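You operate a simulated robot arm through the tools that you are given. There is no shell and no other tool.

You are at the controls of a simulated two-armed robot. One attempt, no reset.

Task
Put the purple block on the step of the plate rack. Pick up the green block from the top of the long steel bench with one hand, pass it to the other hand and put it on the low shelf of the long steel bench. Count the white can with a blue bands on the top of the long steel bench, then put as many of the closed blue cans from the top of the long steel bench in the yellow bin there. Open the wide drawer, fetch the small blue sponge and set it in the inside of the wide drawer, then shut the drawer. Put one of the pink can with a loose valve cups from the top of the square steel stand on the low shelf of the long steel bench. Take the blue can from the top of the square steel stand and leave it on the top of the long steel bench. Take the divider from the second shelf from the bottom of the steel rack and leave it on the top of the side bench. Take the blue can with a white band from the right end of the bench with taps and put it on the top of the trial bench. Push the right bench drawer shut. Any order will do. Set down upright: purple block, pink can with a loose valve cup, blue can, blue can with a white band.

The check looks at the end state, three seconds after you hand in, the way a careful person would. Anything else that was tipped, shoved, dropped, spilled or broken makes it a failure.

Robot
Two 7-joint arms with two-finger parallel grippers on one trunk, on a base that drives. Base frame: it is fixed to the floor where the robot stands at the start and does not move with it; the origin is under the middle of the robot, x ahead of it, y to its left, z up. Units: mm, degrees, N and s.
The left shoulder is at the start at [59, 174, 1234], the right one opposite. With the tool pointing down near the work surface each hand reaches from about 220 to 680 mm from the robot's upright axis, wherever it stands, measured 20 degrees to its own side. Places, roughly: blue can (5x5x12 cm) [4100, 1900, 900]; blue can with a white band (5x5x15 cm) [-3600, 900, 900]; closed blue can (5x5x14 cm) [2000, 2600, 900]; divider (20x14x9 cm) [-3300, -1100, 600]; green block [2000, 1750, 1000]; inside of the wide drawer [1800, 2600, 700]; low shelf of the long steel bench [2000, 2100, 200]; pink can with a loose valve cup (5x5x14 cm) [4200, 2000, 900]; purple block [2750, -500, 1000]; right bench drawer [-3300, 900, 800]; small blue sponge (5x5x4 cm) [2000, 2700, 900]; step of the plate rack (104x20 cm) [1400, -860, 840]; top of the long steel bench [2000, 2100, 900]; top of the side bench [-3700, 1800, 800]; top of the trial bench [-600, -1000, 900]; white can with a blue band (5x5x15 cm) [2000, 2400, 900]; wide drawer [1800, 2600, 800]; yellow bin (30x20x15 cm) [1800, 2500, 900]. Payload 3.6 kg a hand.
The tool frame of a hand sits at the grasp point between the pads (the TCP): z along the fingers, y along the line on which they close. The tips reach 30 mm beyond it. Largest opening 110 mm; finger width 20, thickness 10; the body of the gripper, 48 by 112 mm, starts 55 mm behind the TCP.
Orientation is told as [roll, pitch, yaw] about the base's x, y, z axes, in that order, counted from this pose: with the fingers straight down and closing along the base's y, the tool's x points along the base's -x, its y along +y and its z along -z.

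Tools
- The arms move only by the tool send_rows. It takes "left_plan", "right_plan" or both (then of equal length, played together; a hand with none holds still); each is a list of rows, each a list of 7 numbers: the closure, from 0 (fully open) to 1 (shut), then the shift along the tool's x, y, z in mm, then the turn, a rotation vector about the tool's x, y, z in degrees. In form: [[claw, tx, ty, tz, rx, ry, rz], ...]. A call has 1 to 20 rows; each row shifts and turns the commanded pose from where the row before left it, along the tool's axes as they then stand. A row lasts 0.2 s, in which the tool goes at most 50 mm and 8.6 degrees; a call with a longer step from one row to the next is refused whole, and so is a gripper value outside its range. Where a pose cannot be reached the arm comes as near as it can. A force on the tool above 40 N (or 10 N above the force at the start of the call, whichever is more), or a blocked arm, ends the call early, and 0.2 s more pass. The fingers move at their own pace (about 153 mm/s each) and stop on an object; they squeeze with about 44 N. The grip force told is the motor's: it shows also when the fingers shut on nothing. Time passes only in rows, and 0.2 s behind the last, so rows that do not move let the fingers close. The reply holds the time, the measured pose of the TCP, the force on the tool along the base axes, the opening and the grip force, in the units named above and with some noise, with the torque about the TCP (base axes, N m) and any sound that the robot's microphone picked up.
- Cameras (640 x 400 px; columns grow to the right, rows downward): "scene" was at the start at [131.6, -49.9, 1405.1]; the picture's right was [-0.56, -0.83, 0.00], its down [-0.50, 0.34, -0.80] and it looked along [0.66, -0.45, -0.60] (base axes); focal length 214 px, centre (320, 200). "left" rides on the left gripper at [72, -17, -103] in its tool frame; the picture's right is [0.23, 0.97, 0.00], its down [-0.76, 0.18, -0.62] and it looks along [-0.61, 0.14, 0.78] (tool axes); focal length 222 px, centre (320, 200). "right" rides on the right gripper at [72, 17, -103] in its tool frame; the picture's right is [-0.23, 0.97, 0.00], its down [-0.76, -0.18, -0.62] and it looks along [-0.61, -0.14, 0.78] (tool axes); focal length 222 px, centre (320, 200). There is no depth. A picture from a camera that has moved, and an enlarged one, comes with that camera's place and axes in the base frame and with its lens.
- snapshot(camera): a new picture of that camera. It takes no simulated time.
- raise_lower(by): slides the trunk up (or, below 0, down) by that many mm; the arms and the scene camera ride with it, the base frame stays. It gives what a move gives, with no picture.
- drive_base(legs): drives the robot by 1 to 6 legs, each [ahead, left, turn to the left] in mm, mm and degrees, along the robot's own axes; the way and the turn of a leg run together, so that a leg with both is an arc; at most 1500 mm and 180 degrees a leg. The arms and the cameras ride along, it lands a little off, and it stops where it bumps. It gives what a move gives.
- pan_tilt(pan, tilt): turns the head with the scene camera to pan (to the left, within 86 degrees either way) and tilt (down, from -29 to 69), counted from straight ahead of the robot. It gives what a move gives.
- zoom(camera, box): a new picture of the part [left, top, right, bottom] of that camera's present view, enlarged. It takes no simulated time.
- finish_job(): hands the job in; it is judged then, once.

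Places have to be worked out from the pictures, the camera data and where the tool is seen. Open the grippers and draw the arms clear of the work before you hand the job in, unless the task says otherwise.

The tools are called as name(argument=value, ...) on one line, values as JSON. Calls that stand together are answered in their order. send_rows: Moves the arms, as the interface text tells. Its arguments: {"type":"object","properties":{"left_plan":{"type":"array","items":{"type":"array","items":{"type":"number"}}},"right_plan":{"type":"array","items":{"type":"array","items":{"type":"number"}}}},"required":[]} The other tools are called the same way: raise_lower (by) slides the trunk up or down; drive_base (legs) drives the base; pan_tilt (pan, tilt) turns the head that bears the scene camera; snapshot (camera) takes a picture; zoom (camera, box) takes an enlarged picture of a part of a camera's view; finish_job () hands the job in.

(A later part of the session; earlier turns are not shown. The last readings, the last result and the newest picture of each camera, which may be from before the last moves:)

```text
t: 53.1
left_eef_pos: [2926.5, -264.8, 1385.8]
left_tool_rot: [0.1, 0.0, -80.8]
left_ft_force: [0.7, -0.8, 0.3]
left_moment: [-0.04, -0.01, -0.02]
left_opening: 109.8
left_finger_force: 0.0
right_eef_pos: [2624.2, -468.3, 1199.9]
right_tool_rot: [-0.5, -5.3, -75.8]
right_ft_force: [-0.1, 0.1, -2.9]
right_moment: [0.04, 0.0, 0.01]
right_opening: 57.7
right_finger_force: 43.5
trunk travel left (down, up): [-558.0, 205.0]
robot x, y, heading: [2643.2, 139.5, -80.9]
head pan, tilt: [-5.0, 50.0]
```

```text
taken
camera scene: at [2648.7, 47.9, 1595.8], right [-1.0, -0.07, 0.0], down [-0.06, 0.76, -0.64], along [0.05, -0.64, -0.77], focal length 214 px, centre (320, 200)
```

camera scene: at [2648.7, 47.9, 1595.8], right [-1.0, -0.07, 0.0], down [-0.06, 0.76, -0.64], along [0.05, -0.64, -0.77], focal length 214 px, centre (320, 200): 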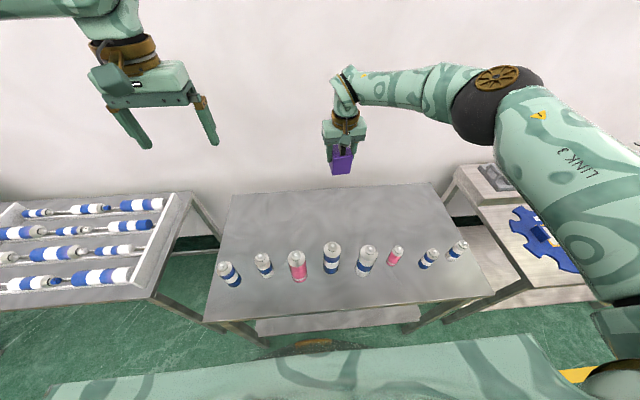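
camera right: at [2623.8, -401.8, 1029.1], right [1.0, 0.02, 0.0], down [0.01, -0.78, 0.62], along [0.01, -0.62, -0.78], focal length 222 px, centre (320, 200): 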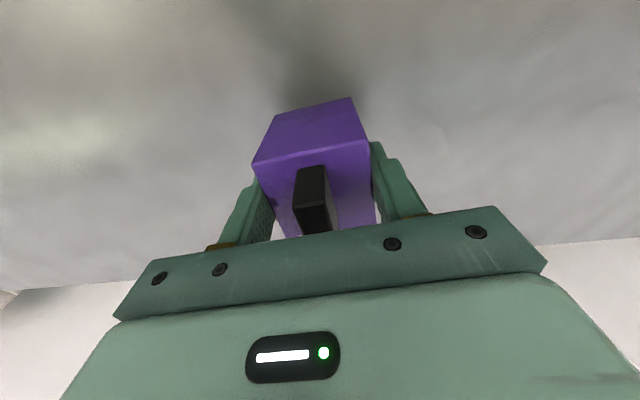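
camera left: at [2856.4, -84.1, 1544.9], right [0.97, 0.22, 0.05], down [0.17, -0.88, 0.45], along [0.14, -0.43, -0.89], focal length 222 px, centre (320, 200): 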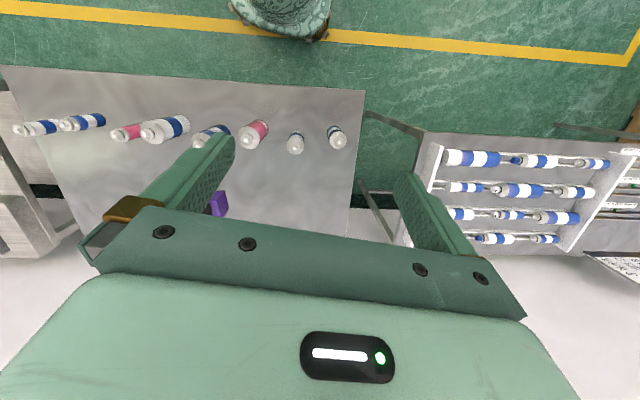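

Lifted, with the block held. I'll back away from the bench, square up to the wall and slide right towards the plate rack.

drive_base(legs=[[-350, 0, 0], [0, 0, -9.2], [0, -1180, 0]])

pan_tilt(pan=10, tilt=40)

snapshot(camera="scene")

```text
t: 61.6
left_eef_pos: [1621.3, 38.5, 1386.8]
left_tool_rot: [-0.1, 0.0, -89.7]
left_ft_force: [0.3, 0.1, -0.1]
left_moment: [0.06, 0.01, -0.01]
left_opening: 110.0
left_finger_force: 0.1
right_eef_pos: [1290.6, -116.4, 1200.0]
right_tool_rot: [-0.4, -5.4, -84.7]
right_ft_force: [-0.1, 0.3, -2.4]
right_moment: [0.04, -0.02, 0.0]
right_opening: 57.8
right_finger_force: 44.1
trunk travel left (down, up): [-558.0, 205.0]
robot x, y, heading: [1400.8, 482.6, -89.7]
head pan, tilt: [-5.0, 50.0]
```

```text
t: 62.4
left_eef_pos: [1621.2, 38.8, 1385.9]
left_tool_rot: [0.1, 0.0, -89.8]
left_ft_force: [-0.5, -0.6, -0.2]
left_moment: [0.02, 0.03, 0.0]
left_opening: 110.1
left_finger_force: 0.1
right_eef_pos: [1290.7, -116.4, 1200.7]
right_tool_rot: [-0.5, -5.5, -84.8]
right_ft_force: [0.0, 0.2, -2.7]
right_moment: [0.03, -0.01, -0.01]
right_opening: 57.7
right_finger_force: 43.9
trunk travel left (down, up): [-558.0, 205.0]
robot x, y, heading: [1403.3, 488.3, -89.9]
head pan, tilt: [10.0, 40.0]
```

```text
taken
camera scene: at [1416.4, 383.0, 1610.1], right [-0.98, -0.18, 0.0], down [-0.11, 0.63, -0.77], along [0.14, -0.75, -0.64], focal length 214 px, centre (320, 200)
```

scene: 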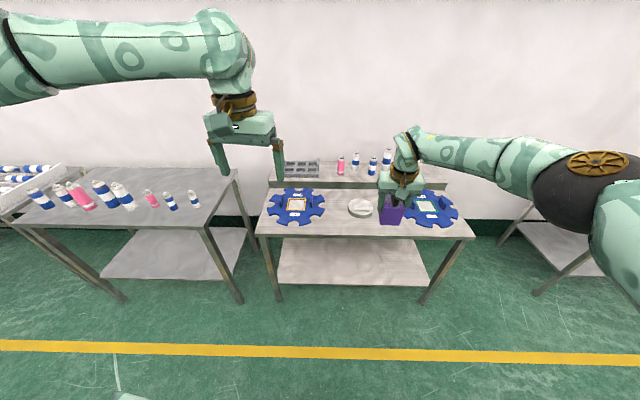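

The plate rack has a raised step along the wall that already holds a tray and cans. I'll zoom in to find free room on it.

zoom(camera="scene", box=[250, 140, 490, 290])

```text
2.67 times, centred on (370, 215) of scene
camera zoom: at [1416.4, 383.0, 1610.1], right [-0.98, -0.18, 0.0], down [-0.11, 0.63, -0.77], along [0.14, -0.75, -0.64], focal length 572 px, centre (187, 160)
```

zoom: 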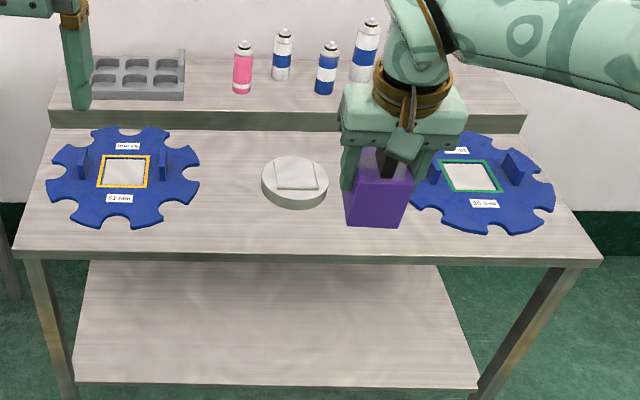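

I need the true heights here, so I'll raise the trunk another 200 mm and compare views for parallax.

raise_lower(by=200)

snapshot(camera="scene")

zoom(camera="scene", box=[250, 150, 490, 300])

```text
t: 64.5
left_eef_pos: [1621.2, 38.6, 1585.1]
left_tool_rot: [0.1, 0.1, -89.8]
left_ft_force: [-0.6, 0.5, 0.2]
left_moment: [-0.04, 0.02, 0.03]
left_opening: 110.1
left_finger_force: 0.1
right_eef_pos: [1289.9, -116.3, 1406.0]
right_tool_rot: [-0.5, -6.1, -85.0]
right_ft_force: [0.2, 0.1, -3.0]
right_moment: [0.03, 0.03, -0.02]
right_opening: 57.5
right_finger_force: 44.5
trunk travel left (down, up): [-758.0, 5.0]
robot x, y, heading: [1400.5, 488.0, -89.6]
head pan, tilt: [10.0, 40.0]
```

```text
taken
camera scene: at [1416.6, 389.2, 1810.0], right [-0.98, -0.18, 0.0], down [-0.11, 0.63, -0.77], along [0.14, -0.75, -0.64], focal length 214 px, centre (320, 200)
```

scene: 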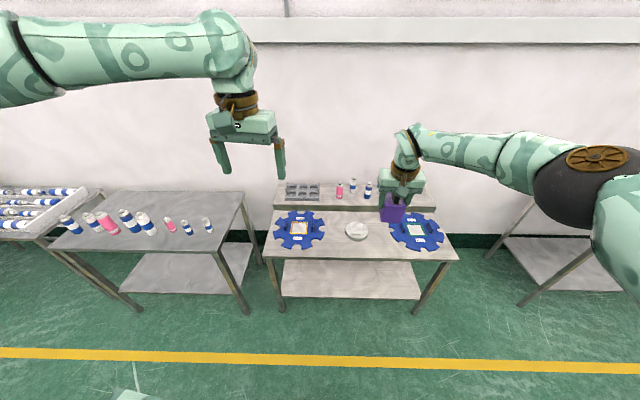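

```text
2.67 times, centred on (370, 225) of scene
camera zoom: at [1416.6, 389.2, 1810.0], right [-0.98, -0.18, 0.0], down [-0.11, 0.63, -0.77], along [0.14, -0.75, -0.64], focal length 572 px, centre (187, 133)
```

zoom: 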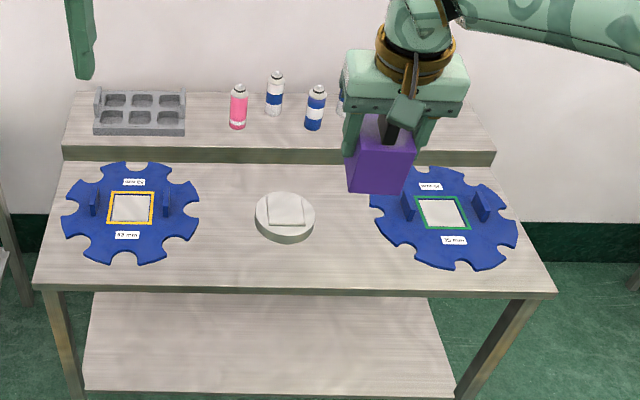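

The step is at z≈840 and too deep to reach over the bench front with a vertical hand. The whole room is turned about 9° from my frame. There's an ~850 mm gap at the bench's right end, so I'll go round there and place the block on the free end of the step.

drive_base(legs=[[167, -1068, 0], [0, 0, 60.8]])

pan_tilt(pan=-25, tilt=45)

snapshot(camera="scene")

```text
t: 72.7
left_eef_pos: [840.0, 286.6, 1584.5]
left_tool_rot: [0.0, 0.1, -29.0]
left_ft_force: [-0.5, 0.0, 0.2]
left_moment: [0.05, 0.0, -0.02]
left_opening: 109.8
left_finger_force: 0.1
right_eef_pos: [811.1, -76.9, 1406.1]
right_tool_rot: [-0.4, -6.1, -24.3]
right_ft_force: [0.4, -0.5, -3.1]
right_moment: [0.02, 0.02, 0.01]
right_opening: 57.6
right_finger_force: 44.0
trunk travel left (down, up): [-758.0, 5.0]
robot x, y, heading: [346.0, 314.1, -29.1]
head pan, tilt: [10.0, 40.0]
```

```text
t: 73.8
left_eef_pos: [840.9, 286.8, 1584.9]
left_tool_rot: [0.1, 0.0, -29.1]
left_ft_force: [0.4, 0.7, -0.5]
left_moment: [0.03, -0.03, -0.03]
left_opening: 110.1
left_finger_force: 0.0
right_eef_pos: [811.0, -77.0, 1405.2]
right_tool_rot: [-0.4, -6.1, -24.4]
right_ft_force: [-1.3, -0.4, -2.6]
right_moment: [0.01, 0.03, 0.04]
right_opening: 57.5
right_finger_force: 44.6
trunk travel left (down, up): [-758.0, 5.0]
robot x, y, heading: [345.7, 319.0, -29.0]
head pan, tilt: [-25.0, 45.0]
```

```text
taken
camera scene: at [400.6, 243.1, 1802.9], right [-0.81, -0.59, 0.0], down [-0.41, 0.57, -0.71], along [0.41, -0.57, -0.71], focal length 214 px, centre (320, 200)
```

scene: 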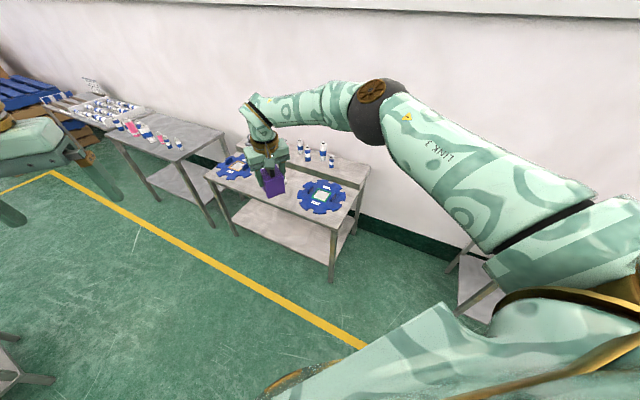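

The elbow sits well forward and to the right, so a heading of about -13° keeps it off the wall. I'll turn and slide into the gap.

drive_base(legs=[[0, 0, 16], [154, -396, 0], [120, -300, 0]])

pan_tilt(pan=-20, tilt=50)

snapshot(camera="scene")

snapshot(camera="right")

```text
t: 79.0
left_eef_pos: [937.0, -309.2, 1584.6]
left_tool_rot: [-0.1, -0.2, -13.3]
left_ft_force: [0.7, 0.3, -0.5]
left_moment: [-0.04, 0.0, -0.01]
left_opening: 110.0
left_finger_force: 0.0
right_eef_pos: [1010.2, -668.3, 1406.3]
right_tool_rot: [-0.6, -6.0, -8.5]
right_ft_force: [-0.4, 0.5, -3.2]
right_moment: [0.02, 0.09, -0.02]
right_opening: 57.7
right_finger_force: 43.8
trunk travel left (down, up): [-758.0, 5.0]
robot x, y, heading: [450.0, -418.1, -13.0]
head pan, tilt: [-25.0, 45.0]
```

```text
t: 79.7
left_eef_pos: [937.3, -311.8, 1585.4]
left_tool_rot: [-0.1, -0.1, -13.2]
left_ft_force: [0.4, -0.6, 0.3]
left_moment: [0.05, 0.02, 0.02]
left_opening: 109.9
left_finger_force: 0.0
right_eef_pos: [1010.4, -669.6, 1405.0]
right_tool_rot: [-0.6, -6.1, -8.5]
right_ft_force: [-0.6, 0.3, -2.2]
right_moment: [0.0, 0.05, 0.01]
right_opening: 57.7
right_finger_force: 43.9
trunk travel left (down, up): [-758.0, 5.0]
robot x, y, heading: [449.0, -419.6, -13.3]
head pan, tilt: [-20.0, 50.0]
```

```text
taken
camera scene: at [527.2, -466.3, 1796.0], right [-0.55, -0.84, 0.0], down [-0.64, 0.42, -0.64], along [0.54, -0.35, -0.77], focal length 214 px, centre (320, 200)
```

scene: 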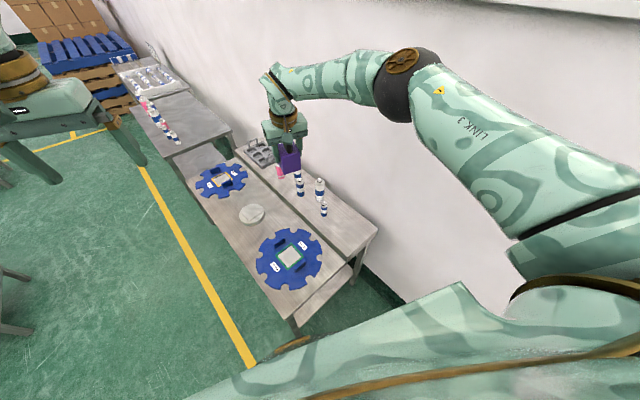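

```text
taken
camera right: at [930.2, -638.9, 1500.5], right [0.37, 0.93, 0.01], down [0.66, -0.27, 0.7], along [0.66, -0.25, -0.71], focal length 222 px, centre (320, 200)
```

right: 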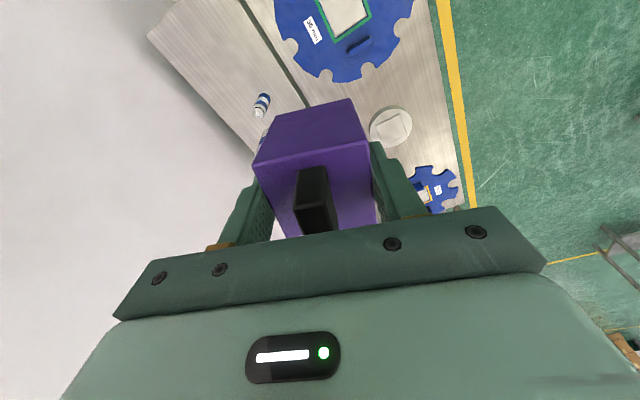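

The view now shows the free right end of the step. I'll zoom in to locate the target spot.

zoom(camera="scene", box=[260, 160, 400, 260])

```text
4.00 times, centred on (330, 210) of scene
camera zoom: at [527.2, -466.3, 1796.0], right [-0.55, -0.84, 0.0], down [-0.64, 0.42, -0.64], along [0.54, -0.35, -0.77], focal length 858 px, centre (280, 160)
```

zoom: 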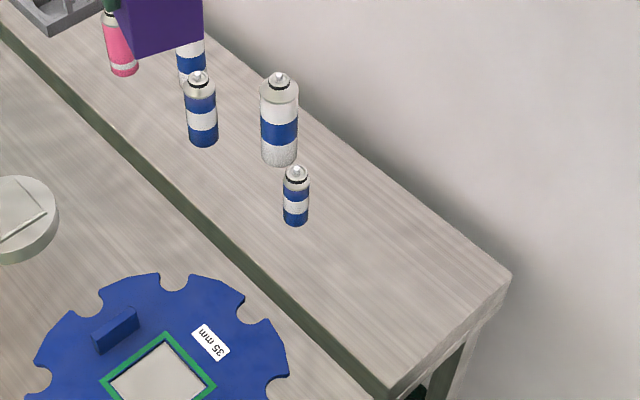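

The step end corner comes out at (831, -821), matching my earlier fix. The free area is centred near (946, -914). I'll make the remaining small drive and bring the trunk down 280 mm.

drive_base(legs=[[42, -96, 0]])

raise_lower(by=-280)

snapshot(camera="scene")

```text
t: 80.8
left_eef_pos: [956.7, -411.1, 1585.8]
left_tool_rot: [-0.2, -0.1, -13.2]
left_ft_force: [-0.5, -0.2, 0.1]
left_moment: [-0.01, 0.0, -0.02]
left_opening: 109.9
left_finger_force: 0.0
right_eef_pos: [1028.3, -769.4, 1407.1]
right_tool_rot: [-0.6, -6.1, -8.4]
right_ft_force: [0.5, 0.6, -2.5]
right_moment: [-0.04, 0.04, -0.01]
right_opening: 57.7
right_finger_force: 43.6
trunk travel left (down, up): [-758.0, 5.0]
robot x, y, heading: [472.9, -522.1, -13.5]
head pan, tilt: [-20.0, 50.0]
```

```text
t: 83.7
left_eef_pos: [957.9, -415.8, 1305.5]
left_tool_rot: [-0.1, -0.1, -13.2]
left_ft_force: [0.8, 0.4, -0.6]
left_moment: [0.01, 0.04, 0.02]
left_opening: 109.9
left_finger_force: 0.0
right_eef_pos: [1028.7, -773.2, 1126.4]
right_tool_rot: [-0.5, -6.1, -8.3]
right_ft_force: [0.0, 0.4, -4.5]
right_moment: [-0.02, 0.03, -0.01]
right_opening: 57.7
right_finger_force: 43.8
trunk travel left (down, up): [-478.0, 285.0]
robot x, y, heading: [472.3, -526.2, -13.4]
head pan, tilt: [-20.0, 50.0]
```

```text
taken
camera scene: at [562.3, -573.8, 1515.7], right [-0.55, -0.84, 0.0], down [-0.64, 0.42, -0.64], along [0.54, -0.35, -0.77], focal length 214 px, centre (320, 200)
```

scene: 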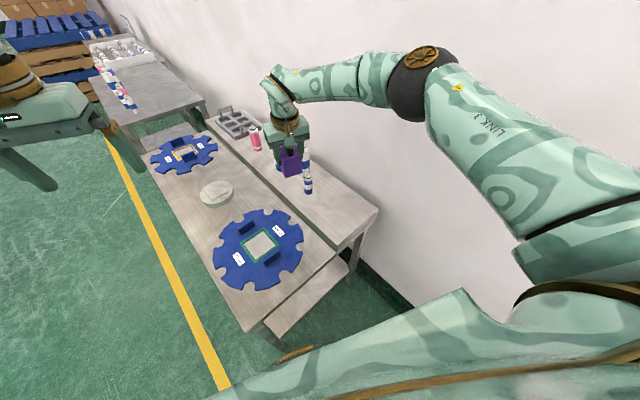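

The predicted elbow path leaves about 75 mm to the wall. I'll level the block (pitch +6°) and move the hand over the free spot at (942, -889), at constant height.

send_rows(right_plan=[[1, 0, 0, 0, 0, 6, 0], [1, 13.8, -25.5, 0, 0, 0, 0], [1, 13.8, -25.5, 0, 0, 0, 0], [1, 13.8, -25.5, 0, 0, 0, 0], [1, 13.8, -25.5, 0, 0, 0, 0], [1, 13.8, -25.5, 0, 0, 0, 0], [1, 0, 0, 0, 0, 0, 0]])

snapshot(camera="scene")

snapshot(camera="right")

```text
t: 85.3
left_eef_pos: [958.3, -413.9, 1306.2]
left_tool_rot: [-0.1, 0.0, -13.2]
left_ft_force: [-0.8, -0.8, 0.1]
left_moment: [0.0, -0.02, 0.0]
left_opening: 110.2
left_finger_force: 0.0
right_eef_pos: [940.6, -887.7, 1124.0]
right_tool_rot: [-0.6, -3.3, -8.7]
right_ft_force: [0.1, -0.2, -2.7]
right_moment: [-0.01, 0.05, 0.05]
right_opening: 57.4
right_finger_force: 43.9
right hand out of reach, approached as far as the arm can: row 1
trunk travel left (down, up): [-478.0, 285.0]
robot x, y, heading: [475.8, -522.2, -13.2]
head pan, tilt: [-20.0, 50.0]
```

```text
taken
camera scene: at [562.9, -573.4, 1515.5], right [-0.55, -0.84, 0.0], down [-0.64, 0.42, -0.64], along [0.54, -0.35, -0.77], focal length 214 px, centre (320, 200)
```

scene: 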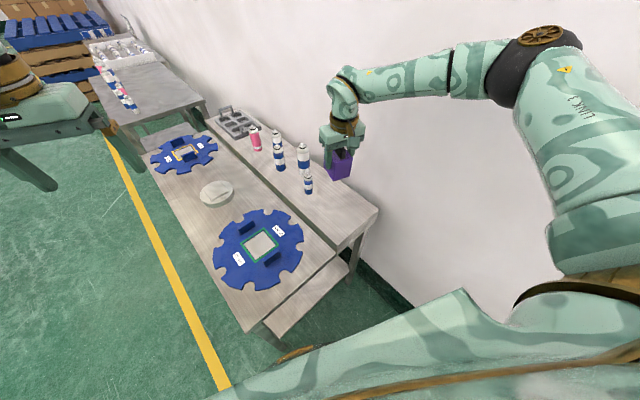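

```text
taken
camera right: at [866.4, -857.3, 1222.3], right [0.37, 0.93, 0.0], down [0.69, -0.28, 0.67], along [0.62, -0.24, -0.74], focal length 222 px, centre (320, 200)
```

right: 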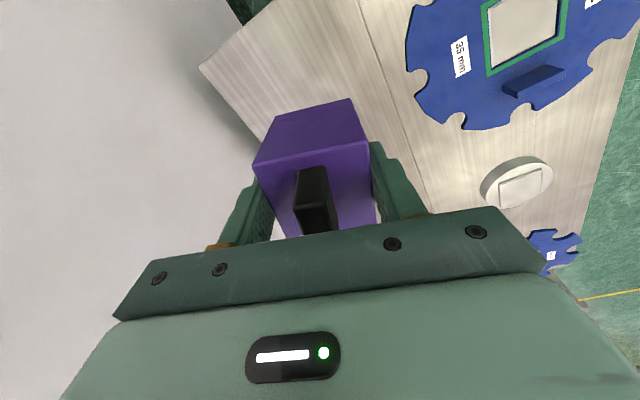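

Over the spot now, with pitch still -3.3°. I'll level it, then lower by trunk 190 mm.

send_rows(right_plan=[[1, 0, 0, 0, 0.6, 3.3, 0], [1, 0, 0, 0, 0, 0, 0]])

raise_lower(by=-190)

snapshot(camera="scene")

snapshot(camera="right")

```text
t: 85.9
left_eef_pos: [957.1, -415.5, 1306.5]
left_tool_rot: [-0.1, -0.2, -13.2]
left_ft_force: [-0.9, 0.0, -0.4]
left_moment: [-0.01, -0.01, 0.05]
left_opening: 110.1
left_finger_force: 0.0
right_eef_pos: [941.4, -888.5, 1124.1]
right_tool_rot: [-1.1, 0.0, -8.8]
right_ft_force: [1.0, 0.6, -2.8]
right_moment: [-0.01, 0.02, -0.01]
right_opening: 57.8
right_finger_force: 44.3
trunk travel left (down, up): [-478.0, 285.0]
robot x, y, heading: [468.4, -521.5, -13.5]
head pan, tilt: [-20.0, 50.0]
```

```text
t: 88.0
left_eef_pos: [956.6, -414.2, 1115.8]
left_tool_rot: [-0.1, -0.1, -13.2]
left_ft_force: [-0.6, -0.8, 0.0]
left_moment: [-0.02, -0.01, 0.01]
left_opening: 110.0
left_finger_force: 0.1
right_eef_pos: [942.6, -887.7, 934.0]
right_tool_rot: [-1.1, -0.1, -8.6]
right_ft_force: [-0.8, 0.1, -2.0]
right_moment: [-0.01, 0.03, 0.0]
right_opening: 57.7
right_finger_force: 44.2
trunk travel left (down, up): [-288.0, 475.0]
robot x, y, heading: [474.2, -525.8, -13.4]
head pan, tilt: [-20.0, 50.0]
```

```text
taken
camera scene: at [617.5, -587.0, 1323.4], right [-0.55, -0.84, 0.0], down [-0.64, 0.42, -0.64], along [0.54, -0.35, -0.77], focal length 214 px, centre (320, 200)
```

scene: 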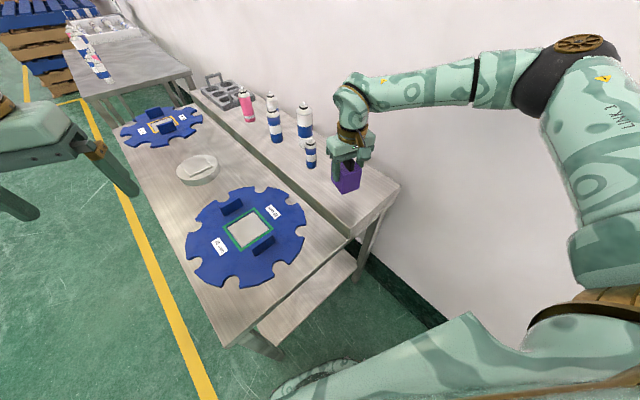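

```text
taken
camera right: at [872.2, -858.0, 1036.4], right [0.37, 0.93, -0.02], down [0.73, -0.28, 0.63], along [0.58, -0.25, -0.78], focal length 222 px, centre (320, 200)
```

right: 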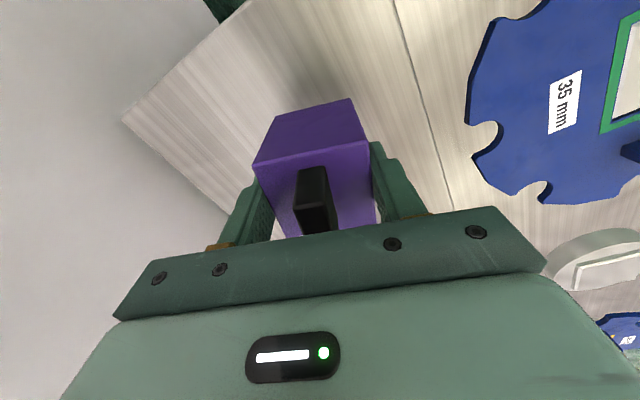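

The block bottom should be about 34 mm above the step. I'll fix the slight roll and lower in small steps, watching the force.

send_rows(right_plan=[[1, 0, 0, 10, -1.1, 0, 0], [1, 0, 0, 10, 0, 0, 0], [1, 0, 0, 5, 0, 0, 0], [1, 0, 0, 0, 0, 0, 0]])

send_rows(right_plan=[[1, 0, 0, 3, 0, 0, 0], [1, 0, 0, 3, 0, 0, 0], [1, 0, 0, 3, 0, 0, 0], [1, 0, 0, 3, 0, 0, 0], [1, 0, 0, 3, 0, 0, 0], [1, 0, 0, 3, 0, 0, 0]])

snapshot(camera="right")

zoom(camera="scene", box=[280, 100, 440, 220])

```text
t: 89.0
left_eef_pos: [957.3, -416.0, 1115.5]
left_tool_rot: [0.1, 0.1, -13.2]
left_ft_force: [0.1, 0.1, -0.5]
left_moment: [0.02, 0.0, 0.0]
left_opening: 110.2
left_finger_force: 0.0
right_eef_pos: [941.9, -887.4, 909.2]
right_tool_rot: [0.0, 0.0, -8.7]
right_ft_force: [-0.6, -0.4, -2.2]
right_moment: [0.03, 0.01, -0.01]
right_opening: 57.9
right_finger_force: 44.3
trunk travel left (down, up): [-288.0, 475.0]
robot x, y, heading: [475.9, -525.6, -13.3]
head pan, tilt: [-20.0, 50.0]
```

```text
t: 89.9
left_eef_pos: [956.0, -414.1, 1115.7]
left_tool_rot: [-0.1, -0.1, -13.2]
left_ft_force: [-0.4, 0.1, -0.4]
left_moment: [-0.02, 0.01, 0.02]
left_opening: 110.0
left_finger_force: 0.1
right_eef_pos: [943.7, -886.6, 903.4]
right_tool_rot: [0.2, -0.7, -8.9]
right_ft_force: [-4.1, 0.5, 20.1]
right_moment: [-0.22, 0.75, -0.33]
right_opening: 57.2
right_finger_force: 44.0
trunk travel left (down, up): [-288.0, 475.0]
robot x, y, heading: [472.1, -524.6, -13.1]
head pan, tilt: [-20.0, 50.0]
stopped in row 4 (right hand): the force on the tool passed its limit at 74 N (the readings are from after the stop); the commanded pose is now the measured one
```

```text
taken
camera right: at [872.4, -859.5, 1005.8], right [0.38, 0.93, 0.0], down [0.72, -0.29, 0.63], along [0.59, -0.23, -0.77], focal length 222 px, centre (320, 200)
```

right: 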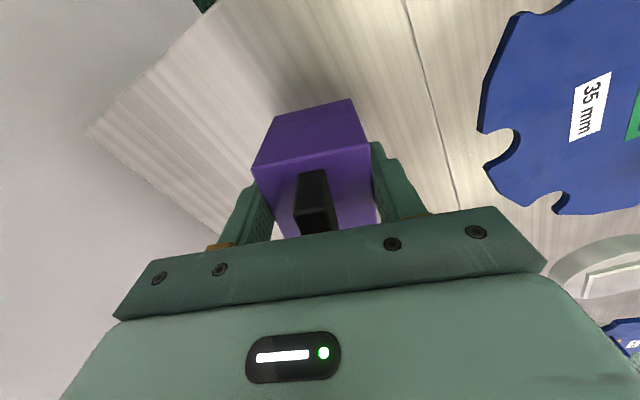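

```text
3.33 times, centred on (360, 160) of scene
camera zoom: at [615.8, -586.0, 1323.5], right [-0.55, -0.84, 0.0], down [-0.64, 0.42, -0.64], along [0.54, -0.35, -0.77], focal length 715 px, centre (187, 333)
```

zoom: 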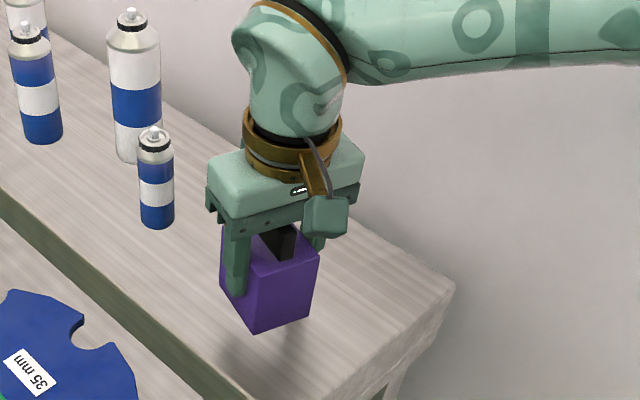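

Contact is made with the block on the step. I'll release partway and rise straight up with the trunk.

send_rows(right_plan=[[0.25, 0, 0, 0, 0, 0, 0], [0.2, 0, 0, 0, 0, 0, 0], [0.2, 0, 0, 0, 0, 0, 0]])

raise_lower(by=200)

zoom(camera="scene", box=[260, 120, 420, 240])

snapshot(camera="right")

```text
t: 90.7
left_eef_pos: [956.6, -414.6, 1116.1]
left_tool_rot: [-0.1, 0.0, -13.1]
left_ft_force: [-0.2, 0.7, -0.2]
left_moment: [0.02, -0.04, -0.02]
left_opening: 109.9
left_finger_force: 0.1
right_eef_pos: [944.4, -888.9, 900.7]
right_tool_rot: [0.0, -0.5, -8.7]
right_ft_force: [-0.5, -0.7, -0.3]
right_moment: [-0.02, -0.01, 0.04]
right_opening: 88.0
right_finger_force: 0.0
trunk travel left (down, up): [-288.0, 475.0]
robot x, y, heading: [473.4, -523.4, -13.2]
head pan, tilt: [-20.0, 50.0]
```

```text
t: 92.9
left_eef_pos: [958.1, -415.6, 1314.5]
left_tool_rot: [-0.1, 0.1, -13.2]
left_ft_force: [-1.2, -0.9, -0.1]
left_moment: [0.02, -0.03, 0.0]
left_opening: 110.2
left_finger_force: 0.2
right_eef_pos: [944.2, -889.1, 1101.0]
right_tool_rot: [0.1, -0.4, -8.8]
right_ft_force: [-0.4, -0.3, -0.7]
right_moment: [0.03, 0.0, 0.0]
right_opening: 88.2
right_finger_force: 0.1
trunk travel left (down, up): [-488.0, 275.0]
robot x, y, heading: [472.2, -523.4, -13.6]
head pan, tilt: [-20.0, 50.0]
```

```text
3.33 times, centred on (340, 180) of scene
camera zoom: at [560.7, -573.7, 1525.5], right [-0.55, -0.84, 0.0], down [-0.64, 0.42, -0.64], along [0.54, -0.35, -0.77], focal length 715 px, centre (253, 267)
```

zoom: 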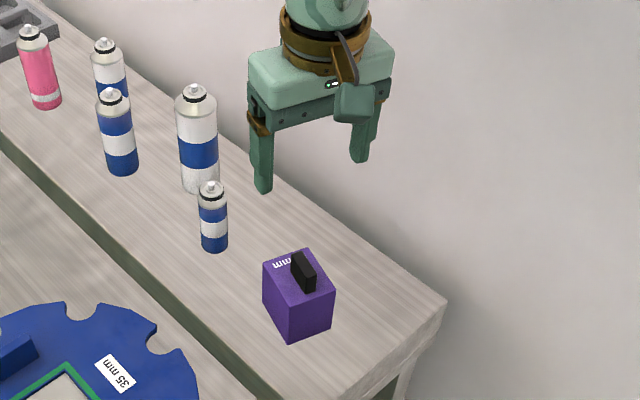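

```text
taken
camera right: at [873.5, -860.5, 1203.0], right [0.37, 0.93, 0.0], down [0.72, -0.29, 0.63], along [0.58, -0.23, -0.78], focal length 222 px, centre (320, 200)
```

right: 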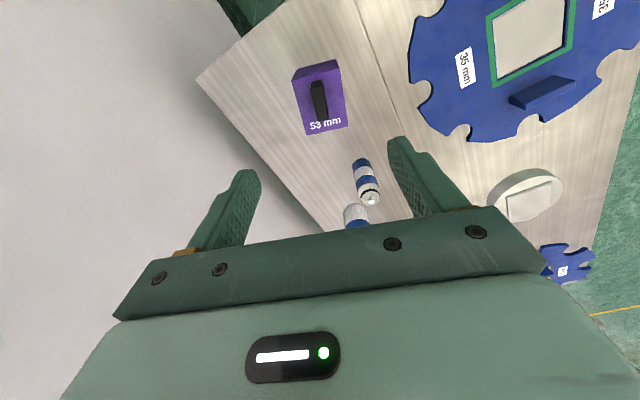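

The purple block stands upright on the step and nothing else was disturbed. I'll bring the right hand back to its home posture and back out of the gap.

send_rows(right_plan=[[0.2, 34.3, 15.4, 0, 0, 0, 0], [0.2, 34.3, 15.4, 0, 0, 0, 0], [0.2, 34.3, 15.4, 0, 0, 0, 0], [0, 34.3, 15.4, 0, 0, 0, 0], [0, 34.3, 15.4, 0, 0, 0, 0], [0, 0, 0, 0, 0, 0, 4.6], [0, 0, 0, 0, 0, 0, 0]])

drive_base(legs=[[-308, 791, 0]])

```text
t: 94.5
left_eef_pos: [956.5, -414.9, 1314.9]
left_tool_rot: [-0.1, 0.0, -13.2]
left_ft_force: [-0.1, -0.2, 0.3]
left_moment: [0.03, 0.03, 0.03]
left_opening: 110.0
left_finger_force: 0.0
right_eef_pos: [784.7, -785.8, 1098.8]
right_tool_rot: [0.2, -0.4, -13.3]
right_ft_force: [-0.1, -0.5, 0.2]
right_moment: [-0.03, -0.02, -0.02]
right_opening: 110.1
right_finger_force: 0.1
trunk travel left (down, up): [-488.0, 275.0]
robot x, y, heading: [472.3, -527.1, -13.4]
head pan, tilt: [-20.0, 50.0]
```

```text
t: 98.9
left_eef_pos: [835.0, 417.6, 1315.1]
left_tool_rot: [-0.1, 0.0, -13.1]
left_ft_force: [0.6, -0.7, -0.3]
left_moment: [-0.02, 0.03, -0.01]
left_opening: 109.7
left_finger_force: 0.0
right_eef_pos: [664.5, 45.7, 1098.7]
right_tool_rot: [0.1, -0.5, -13.3]
right_ft_force: [0.1, 0.2, -0.3]
right_moment: [-0.01, -0.01, -0.03]
right_opening: 110.0
right_finger_force: 0.0
trunk travel left (down, up): [-488.0, 275.0]
robot x, y, heading: [349.1, 307.8, -13.0]
head pan, tilt: [-20.0, 50.0]
```

Next is the long steel bench. I'll turn to face it (heading about 9°), drive diagonally over open floor, and survey it.

drive_base(legs=[[0, 0, 22], [880, 530, 0]])

pan_tilt(pan=35, tilt=25)

snapshot(camera="scene")

```text
t: 105.4
left_eef_pos: [1537.8, 1250.8, 1315.5]
left_tool_rot: [-0.1, -0.2, 9.4]
left_ft_force: [0.0, -0.1, 0.3]
left_moment: [0.03, 0.02, -0.02]
left_opening: 110.1
left_finger_force: 0.0
right_eef_pos: [1522.1, 842.3, 1099.3]
right_tool_rot: [0.2, -0.4, 9.2]
right_ft_force: [0.2, 0.1, -0.2]
right_moment: [0.01, -0.01, 0.02]
right_opening: 110.0
right_finger_force: 0.1
trunk travel left (down, up): [-488.0, 275.0]
robot x, y, heading: [1132.5, 966.7, 9.2]
head pan, tilt: [-20.0, 50.0]
```

```text
t: 106.6
left_eef_pos: [1536.5, 1251.0, 1315.0]
left_tool_rot: [-0.1, -0.1, 9.3]
left_ft_force: [0.0, 0.2, 1.2]
left_moment: [0.02, 0.01, 0.03]
left_opening: 110.2
left_finger_force: 0.1
right_eef_pos: [1521.2, 842.7, 1100.3]
right_tool_rot: [0.1, -0.6, 9.2]
right_ft_force: [0.0, -0.9, -0.3]
right_moment: [0.02, 0.01, 0.04]
right_opening: 110.1
right_finger_force: 0.1
trunk travel left (down, up): [-488.0, 275.0]
robot x, y, heading: [1130.0, 965.3, 9.3]
head pan, tilt: [35.0, 25.0]
```

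```text
taken
camera scene: at [1222.0, 1031.3, 1563.1], right [0.7, -0.72, 0.0], down [-0.3, -0.3, -0.91], along [0.65, 0.63, -0.42], focal length 214 px, centre (320, 200)
```

scene: 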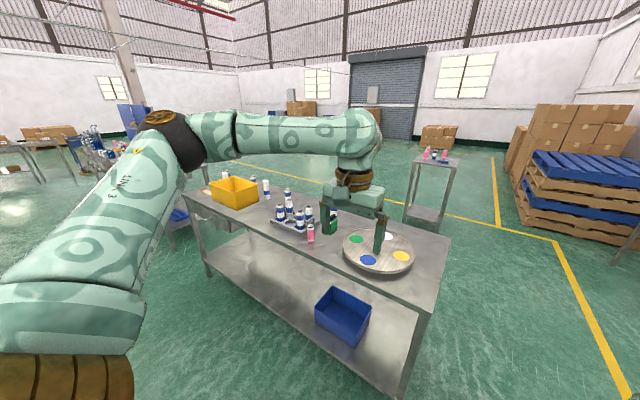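

The long bench comes into view with the yellow bin, a tray of cans, a round plate and the green block. I'll zoom in for a closer look.

zoom(camera="scene", box=[180, 160, 340, 260])

zoom(camera="scene", box=[300, 180, 460, 280])

```text
4.00 times, centred on (260, 210) of scene
camera zoom: at [1222.0, 1031.3, 1563.1], right [0.7, -0.72, 0.0], down [-0.3, -0.3, -0.91], along [0.65, 0.63, -0.42], focal length 858 px, centre (560, 160)
```

zoom: 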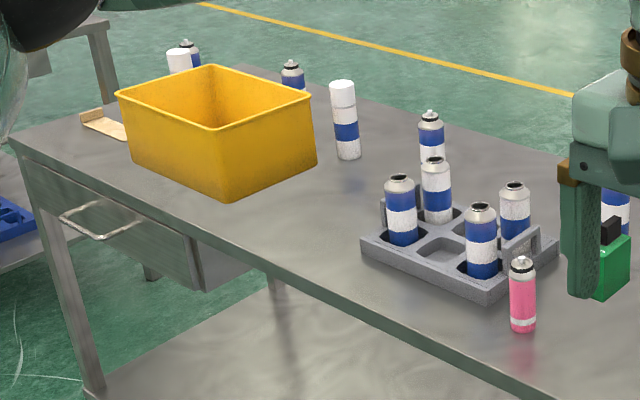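

```text
4.00 times, centred on (380, 230) of scene
camera zoom: at [1222.0, 1031.3, 1563.1], right [0.7, -0.72, 0.0], down [-0.3, -0.3, -0.91], along [0.65, 0.63, -0.42], focal length 858 px, centre (80, 80)
```

zoom: 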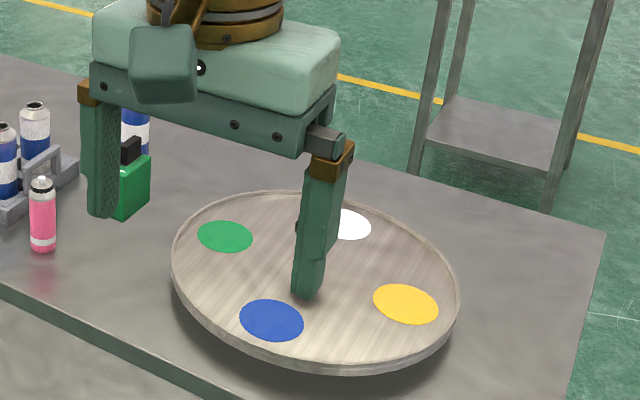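

The drawer is at the bench's left end under the bin. I'll move along the bench to its middle to survey the cans properly.

drive_base(legs=[[330, 700, 0]])

pan_tilt(pan=35, tilt=35)

snapshot(camera="scene")

pan_tilt(pan=0, tilt=45)

snapshot(camera="scene")

```text
t: 110.8
left_eef_pos: [1749.8, 1992.0, 1316.1]
left_tool_rot: [-0.1, -0.1, 9.3]
left_ft_force: [1.2, 0.2, -0.6]
left_moment: [0.01, -0.01, 0.01]
left_opening: 110.0
left_finger_force: 0.0
right_eef_pos: [1734.0, 1585.4, 1098.9]
right_tool_rot: [0.1, -0.4, 9.2]
right_ft_force: [-0.4, 0.3, 0.0]
right_moment: [-0.03, -0.03, 0.0]
right_opening: 109.8
right_finger_force: 0.0
trunk travel left (down, up): [-488.0, 275.0]
robot x, y, heading: [1346.8, 1702.2, 9.2]
head pan, tilt: [35.0, 25.0]
```

```text
t: 111.5
left_eef_pos: [1749.2, 1992.7, 1315.9]
left_tool_rot: [0.0, -0.1, 9.3]
left_ft_force: [-0.5, -0.4, 0.5]
left_moment: [0.02, 0.0, -0.01]
left_opening: 110.1
left_finger_force: 0.0
right_eef_pos: [1733.6, 1584.5, 1099.8]
right_tool_rot: [0.1, -0.5, 9.2]
right_ft_force: [0.7, 0.0, 0.1]
right_moment: [0.01, 0.0, 0.01]
right_opening: 109.9
right_finger_force: 0.1
trunk travel left (down, up): [-488.0, 275.0]
robot x, y, heading: [1341.6, 1706.6, 9.2]
head pan, tilt: [35.0, 35.0]
```

```text
taken
camera scene: at [1431.7, 1770.4, 1547.4], right [0.7, -0.72, 0.0], down [-0.41, -0.4, -0.82], along [0.59, 0.57, -0.57], focal length 214 px, centre (320, 200)
```

scene: 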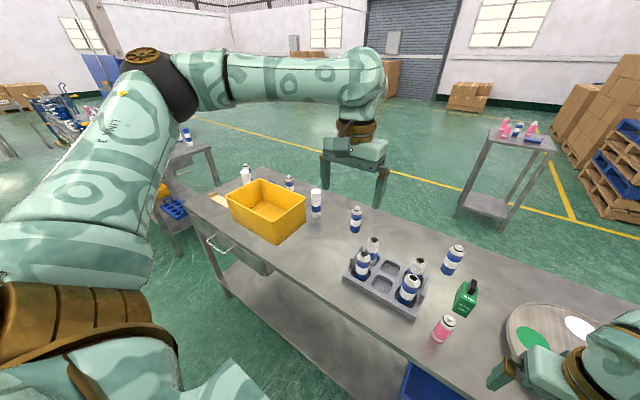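

```text
t: 112.5
left_eef_pos: [1750.2, 1992.9, 1316.2]
left_tool_rot: [-0.1, -0.1, 9.4]
left_ft_force: [0.5, -0.3, -0.1]
left_moment: [-0.04, -0.01, 0.01]
left_opening: 110.0
left_finger_force: 0.1
right_eef_pos: [1734.2, 1583.8, 1098.7]
right_tool_rot: [0.1, -0.5, 9.1]
right_ft_force: [-0.6, 0.1, -0.4]
right_moment: [0.02, -0.01, 0.0]
right_opening: 109.9
right_finger_force: 0.1
trunk travel left (down, up): [-488.0, 275.0]
robot x, y, heading: [1342.3, 1706.6, 9.1]
head pan, tilt: [0.0, 45.0]
```

```text
taken
camera scene: at [1448.8, 1722.0, 1532.6], right [0.16, -0.99, 0.0], down [-0.7, -0.11, -0.71], along [0.7, 0.11, -0.71], focal length 214 px, centre (320, 200)
```

scene: 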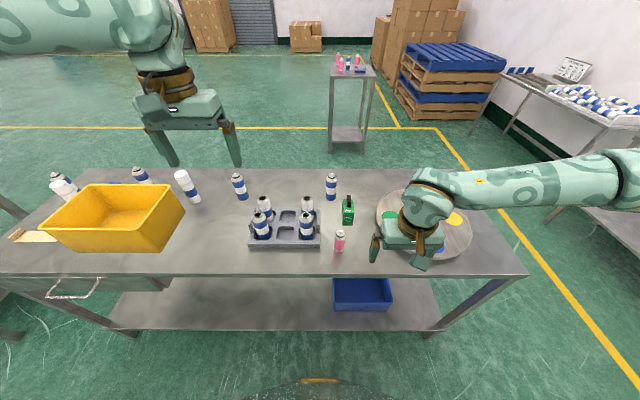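

Now I can see the whole bench. I'll zoom in on the cans to classify them, and on the square stand behind.

zoom(camera="scene", box=[20, 150, 220, 275])

zoom(camera="scene", box=[210, 155, 370, 255])

zoom(camera="scene", box=[310, 40, 390, 90])

```text
3.20 times, centred on (120, 212) of scene
camera zoom: at [1448.8, 1722.0, 1532.6], right [0.16, -0.99, 0.0], down [-0.7, -0.11, -0.71], along [0.7, 0.11, -0.71], focal length 686 px, centre (960, 160)
```

zoom: 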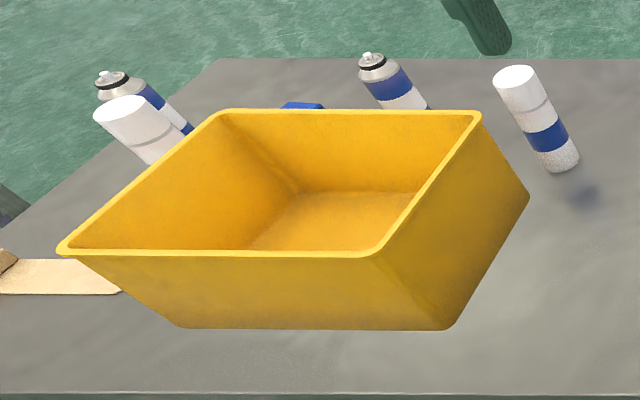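

```text
4.00 times, centred on (290, 205) of scene
camera zoom: at [1448.8, 1722.0, 1532.6], right [0.16, -0.99, 0.0], down [-0.7, -0.11, -0.71], along [0.7, 0.11, -0.71], focal length 858 px, centre (440, 180)
```

zoom: 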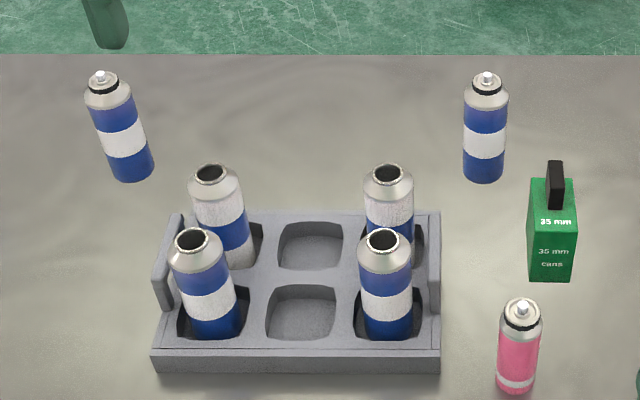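

```text
8.00 times, centred on (350, 65) of scene
camera zoom: at [1448.8, 1722.0, 1532.6], right [0.16, -0.99, 0.0], down [-0.7, -0.11, -0.71], along [0.7, 0.11, -0.71], focal length 1716 px, centre (80, 1280)
```

zoom: 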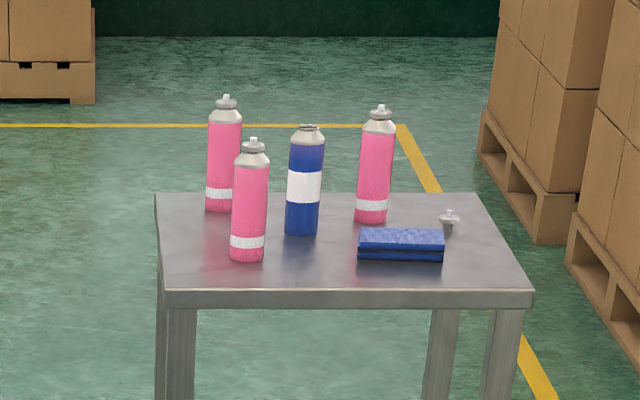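

Some cans in the tray are open, others carry valves or caps. I'll raise the trunk fully for a higher view over the bin.

raise_lower(by=270)

pan_tilt(pan=30, tilt=50)

snapshot(camera="scene")

zoom(camera="scene", box=[120, 60, 320, 185])

zoom(camera="scene", box=[280, 130, 480, 255])

```text
t: 115.3
left_eef_pos: [1750.6, 1992.8, 1586.5]
left_tool_rot: [0.0, -0.1, 9.3]
left_ft_force: [0.1, 0.2, 0.3]
left_moment: [0.0, -0.02, -0.01]
left_opening: 110.0
left_finger_force: 0.1
right_eef_pos: [1734.2, 1583.8, 1369.0]
right_tool_rot: [0.2, -0.5, 9.2]
right_ft_force: [0.1, 0.5, -0.3]
right_moment: [-0.02, -0.01, -0.04]
right_opening: 109.7
right_finger_force: 0.1
trunk travel left (down, up): [-758.0, 5.0]
robot x, y, heading: [1345.5, 1707.1, 9.2]
head pan, tilt: [0.0, 45.0]
```

```text
t: 116.2
left_eef_pos: [1750.8, 1993.5, 1584.7]
left_tool_rot: [0.1, -0.2, 9.3]
left_ft_force: [-0.9, 0.9, 0.3]
left_moment: [0.04, -0.01, 0.01]
left_opening: 110.2
left_finger_force: 0.0
right_eef_pos: [1734.1, 1584.0, 1369.3]
right_tool_rot: [0.1, -0.5, 9.3]
right_ft_force: [1.0, 0.4, 0.3]
right_moment: [-0.06, 0.0, -0.01]
right_opening: 109.9
right_finger_force: 0.1
trunk travel left (down, up): [-758.0, 5.0]
robot x, y, heading: [1338.4, 1707.9, 9.2]
head pan, tilt: [30.0, 50.0]
```

```text
taken
camera scene: at [1413.4, 1755.0, 1796.0], right [0.63, -0.77, 0.0], down [-0.59, -0.48, -0.64], along [0.5, 0.41, -0.77], focal length 214 px, centre (320, 200)
```

scene: 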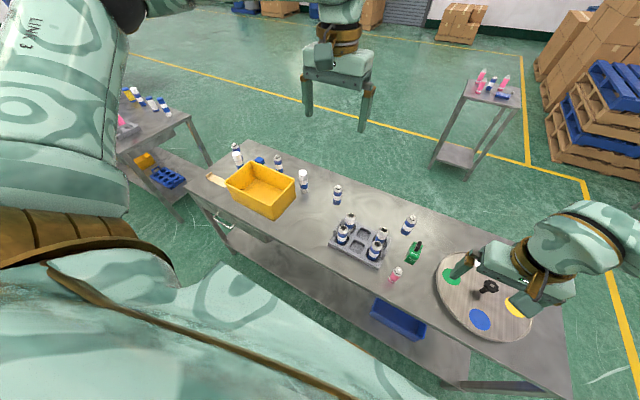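

```text
3.20 times, centred on (220, 122) of scene
camera zoom: at [1413.4, 1755.0, 1796.0], right [0.63, -0.77, 0.0], down [-0.59, -0.48, -0.64], along [0.5, 0.41, -0.77], focal length 686 px, centre (640, 448)
```

zoom: 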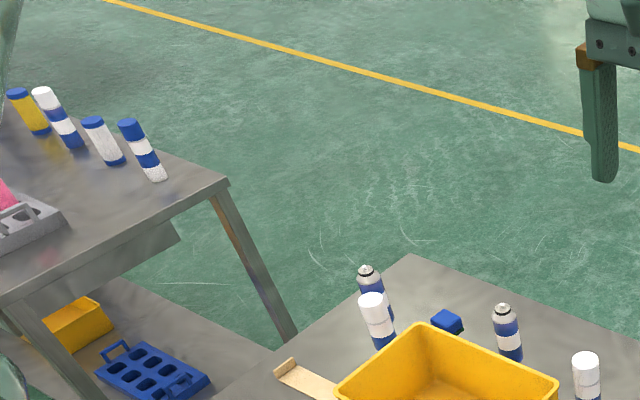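

```text
3.20 times, centred on (380, 192) of scene
camera zoom: at [1413.4, 1755.0, 1796.0], right [0.63, -0.77, 0.0], down [-0.59, -0.48, -0.64], along [0.5, 0.41, -0.77], focal length 686 px, centre (128, 224)
```

zoom: 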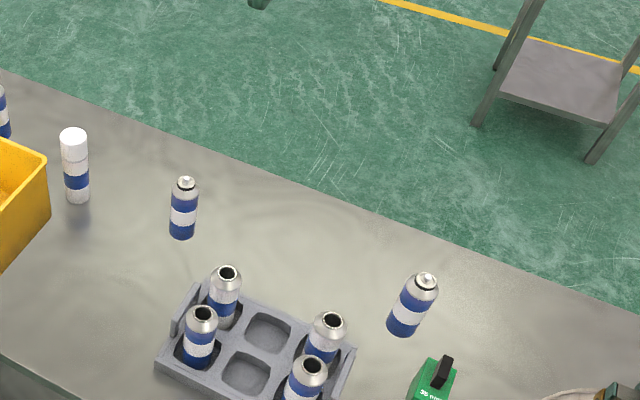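

I need a closer look at the tray cans and the cans behind the bin to be certain of the counts. I'll drive closer and look down.

drive_base(legs=[[150, 250, 0]])

pan_tilt(pan=0, tilt=55)

snapshot(camera="scene")

```text
t: 118.2
left_eef_pos: [1857.3, 2261.9, 1586.5]
left_tool_rot: [0.1, 0.0, 9.2]
left_ft_force: [-0.3, 0.0, 0.1]
left_moment: [0.01, 0.02, -0.01]
left_opening: 110.1
left_finger_force: 0.0
right_eef_pos: [1842.1, 1853.8, 1369.6]
right_tool_rot: [0.2, -0.5, 9.1]
right_ft_force: [0.4, -0.2, 0.4]
right_moment: [0.01, 0.0, 0.04]
right_opening: 109.9
right_finger_force: 0.2
trunk travel left (down, up): [-758.0, 5.0]
robot x, y, heading: [1451.4, 1977.9, 9.1]
head pan, tilt: [30.0, 50.0]
```

```text
t: 119.2
left_eef_pos: [1859.7, 2264.2, 1585.8]
left_tool_rot: [0.0, 0.0, 9.2]
left_ft_force: [0.2, 0.3, 0.4]
left_moment: [-0.02, 0.0, -0.02]
left_opening: 109.9
left_finger_force: 0.0
right_eef_pos: [1843.6, 1855.1, 1369.0]
right_tool_rot: [0.1, -0.6, 9.1]
right_ft_force: [0.2, 0.2, -0.4]
right_moment: [0.02, -0.02, -0.03]
right_opening: 110.0
right_finger_force: 0.0
trunk travel left (down, up): [-758.0, 5.0]
robot x, y, heading: [1449.6, 1980.3, 9.1]
head pan, tilt: [0.0, 55.0]
```

```text
taken
camera scene: at [1533.6, 1990.1, 1789.5], right [0.16, -0.99, 0.0], down [-0.81, -0.13, -0.57], along [0.57, 0.09, -0.82], focal length 214 px, centre (320, 200)
```

scene: 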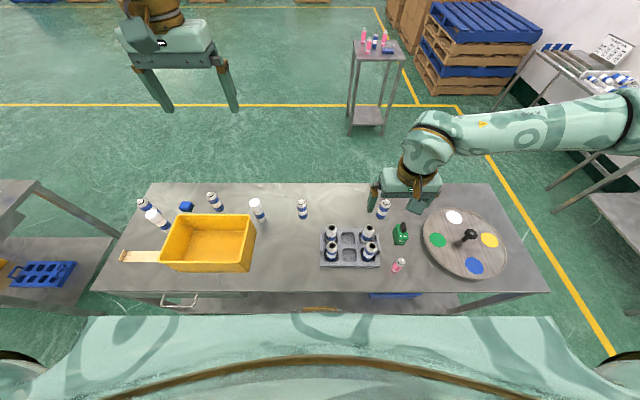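

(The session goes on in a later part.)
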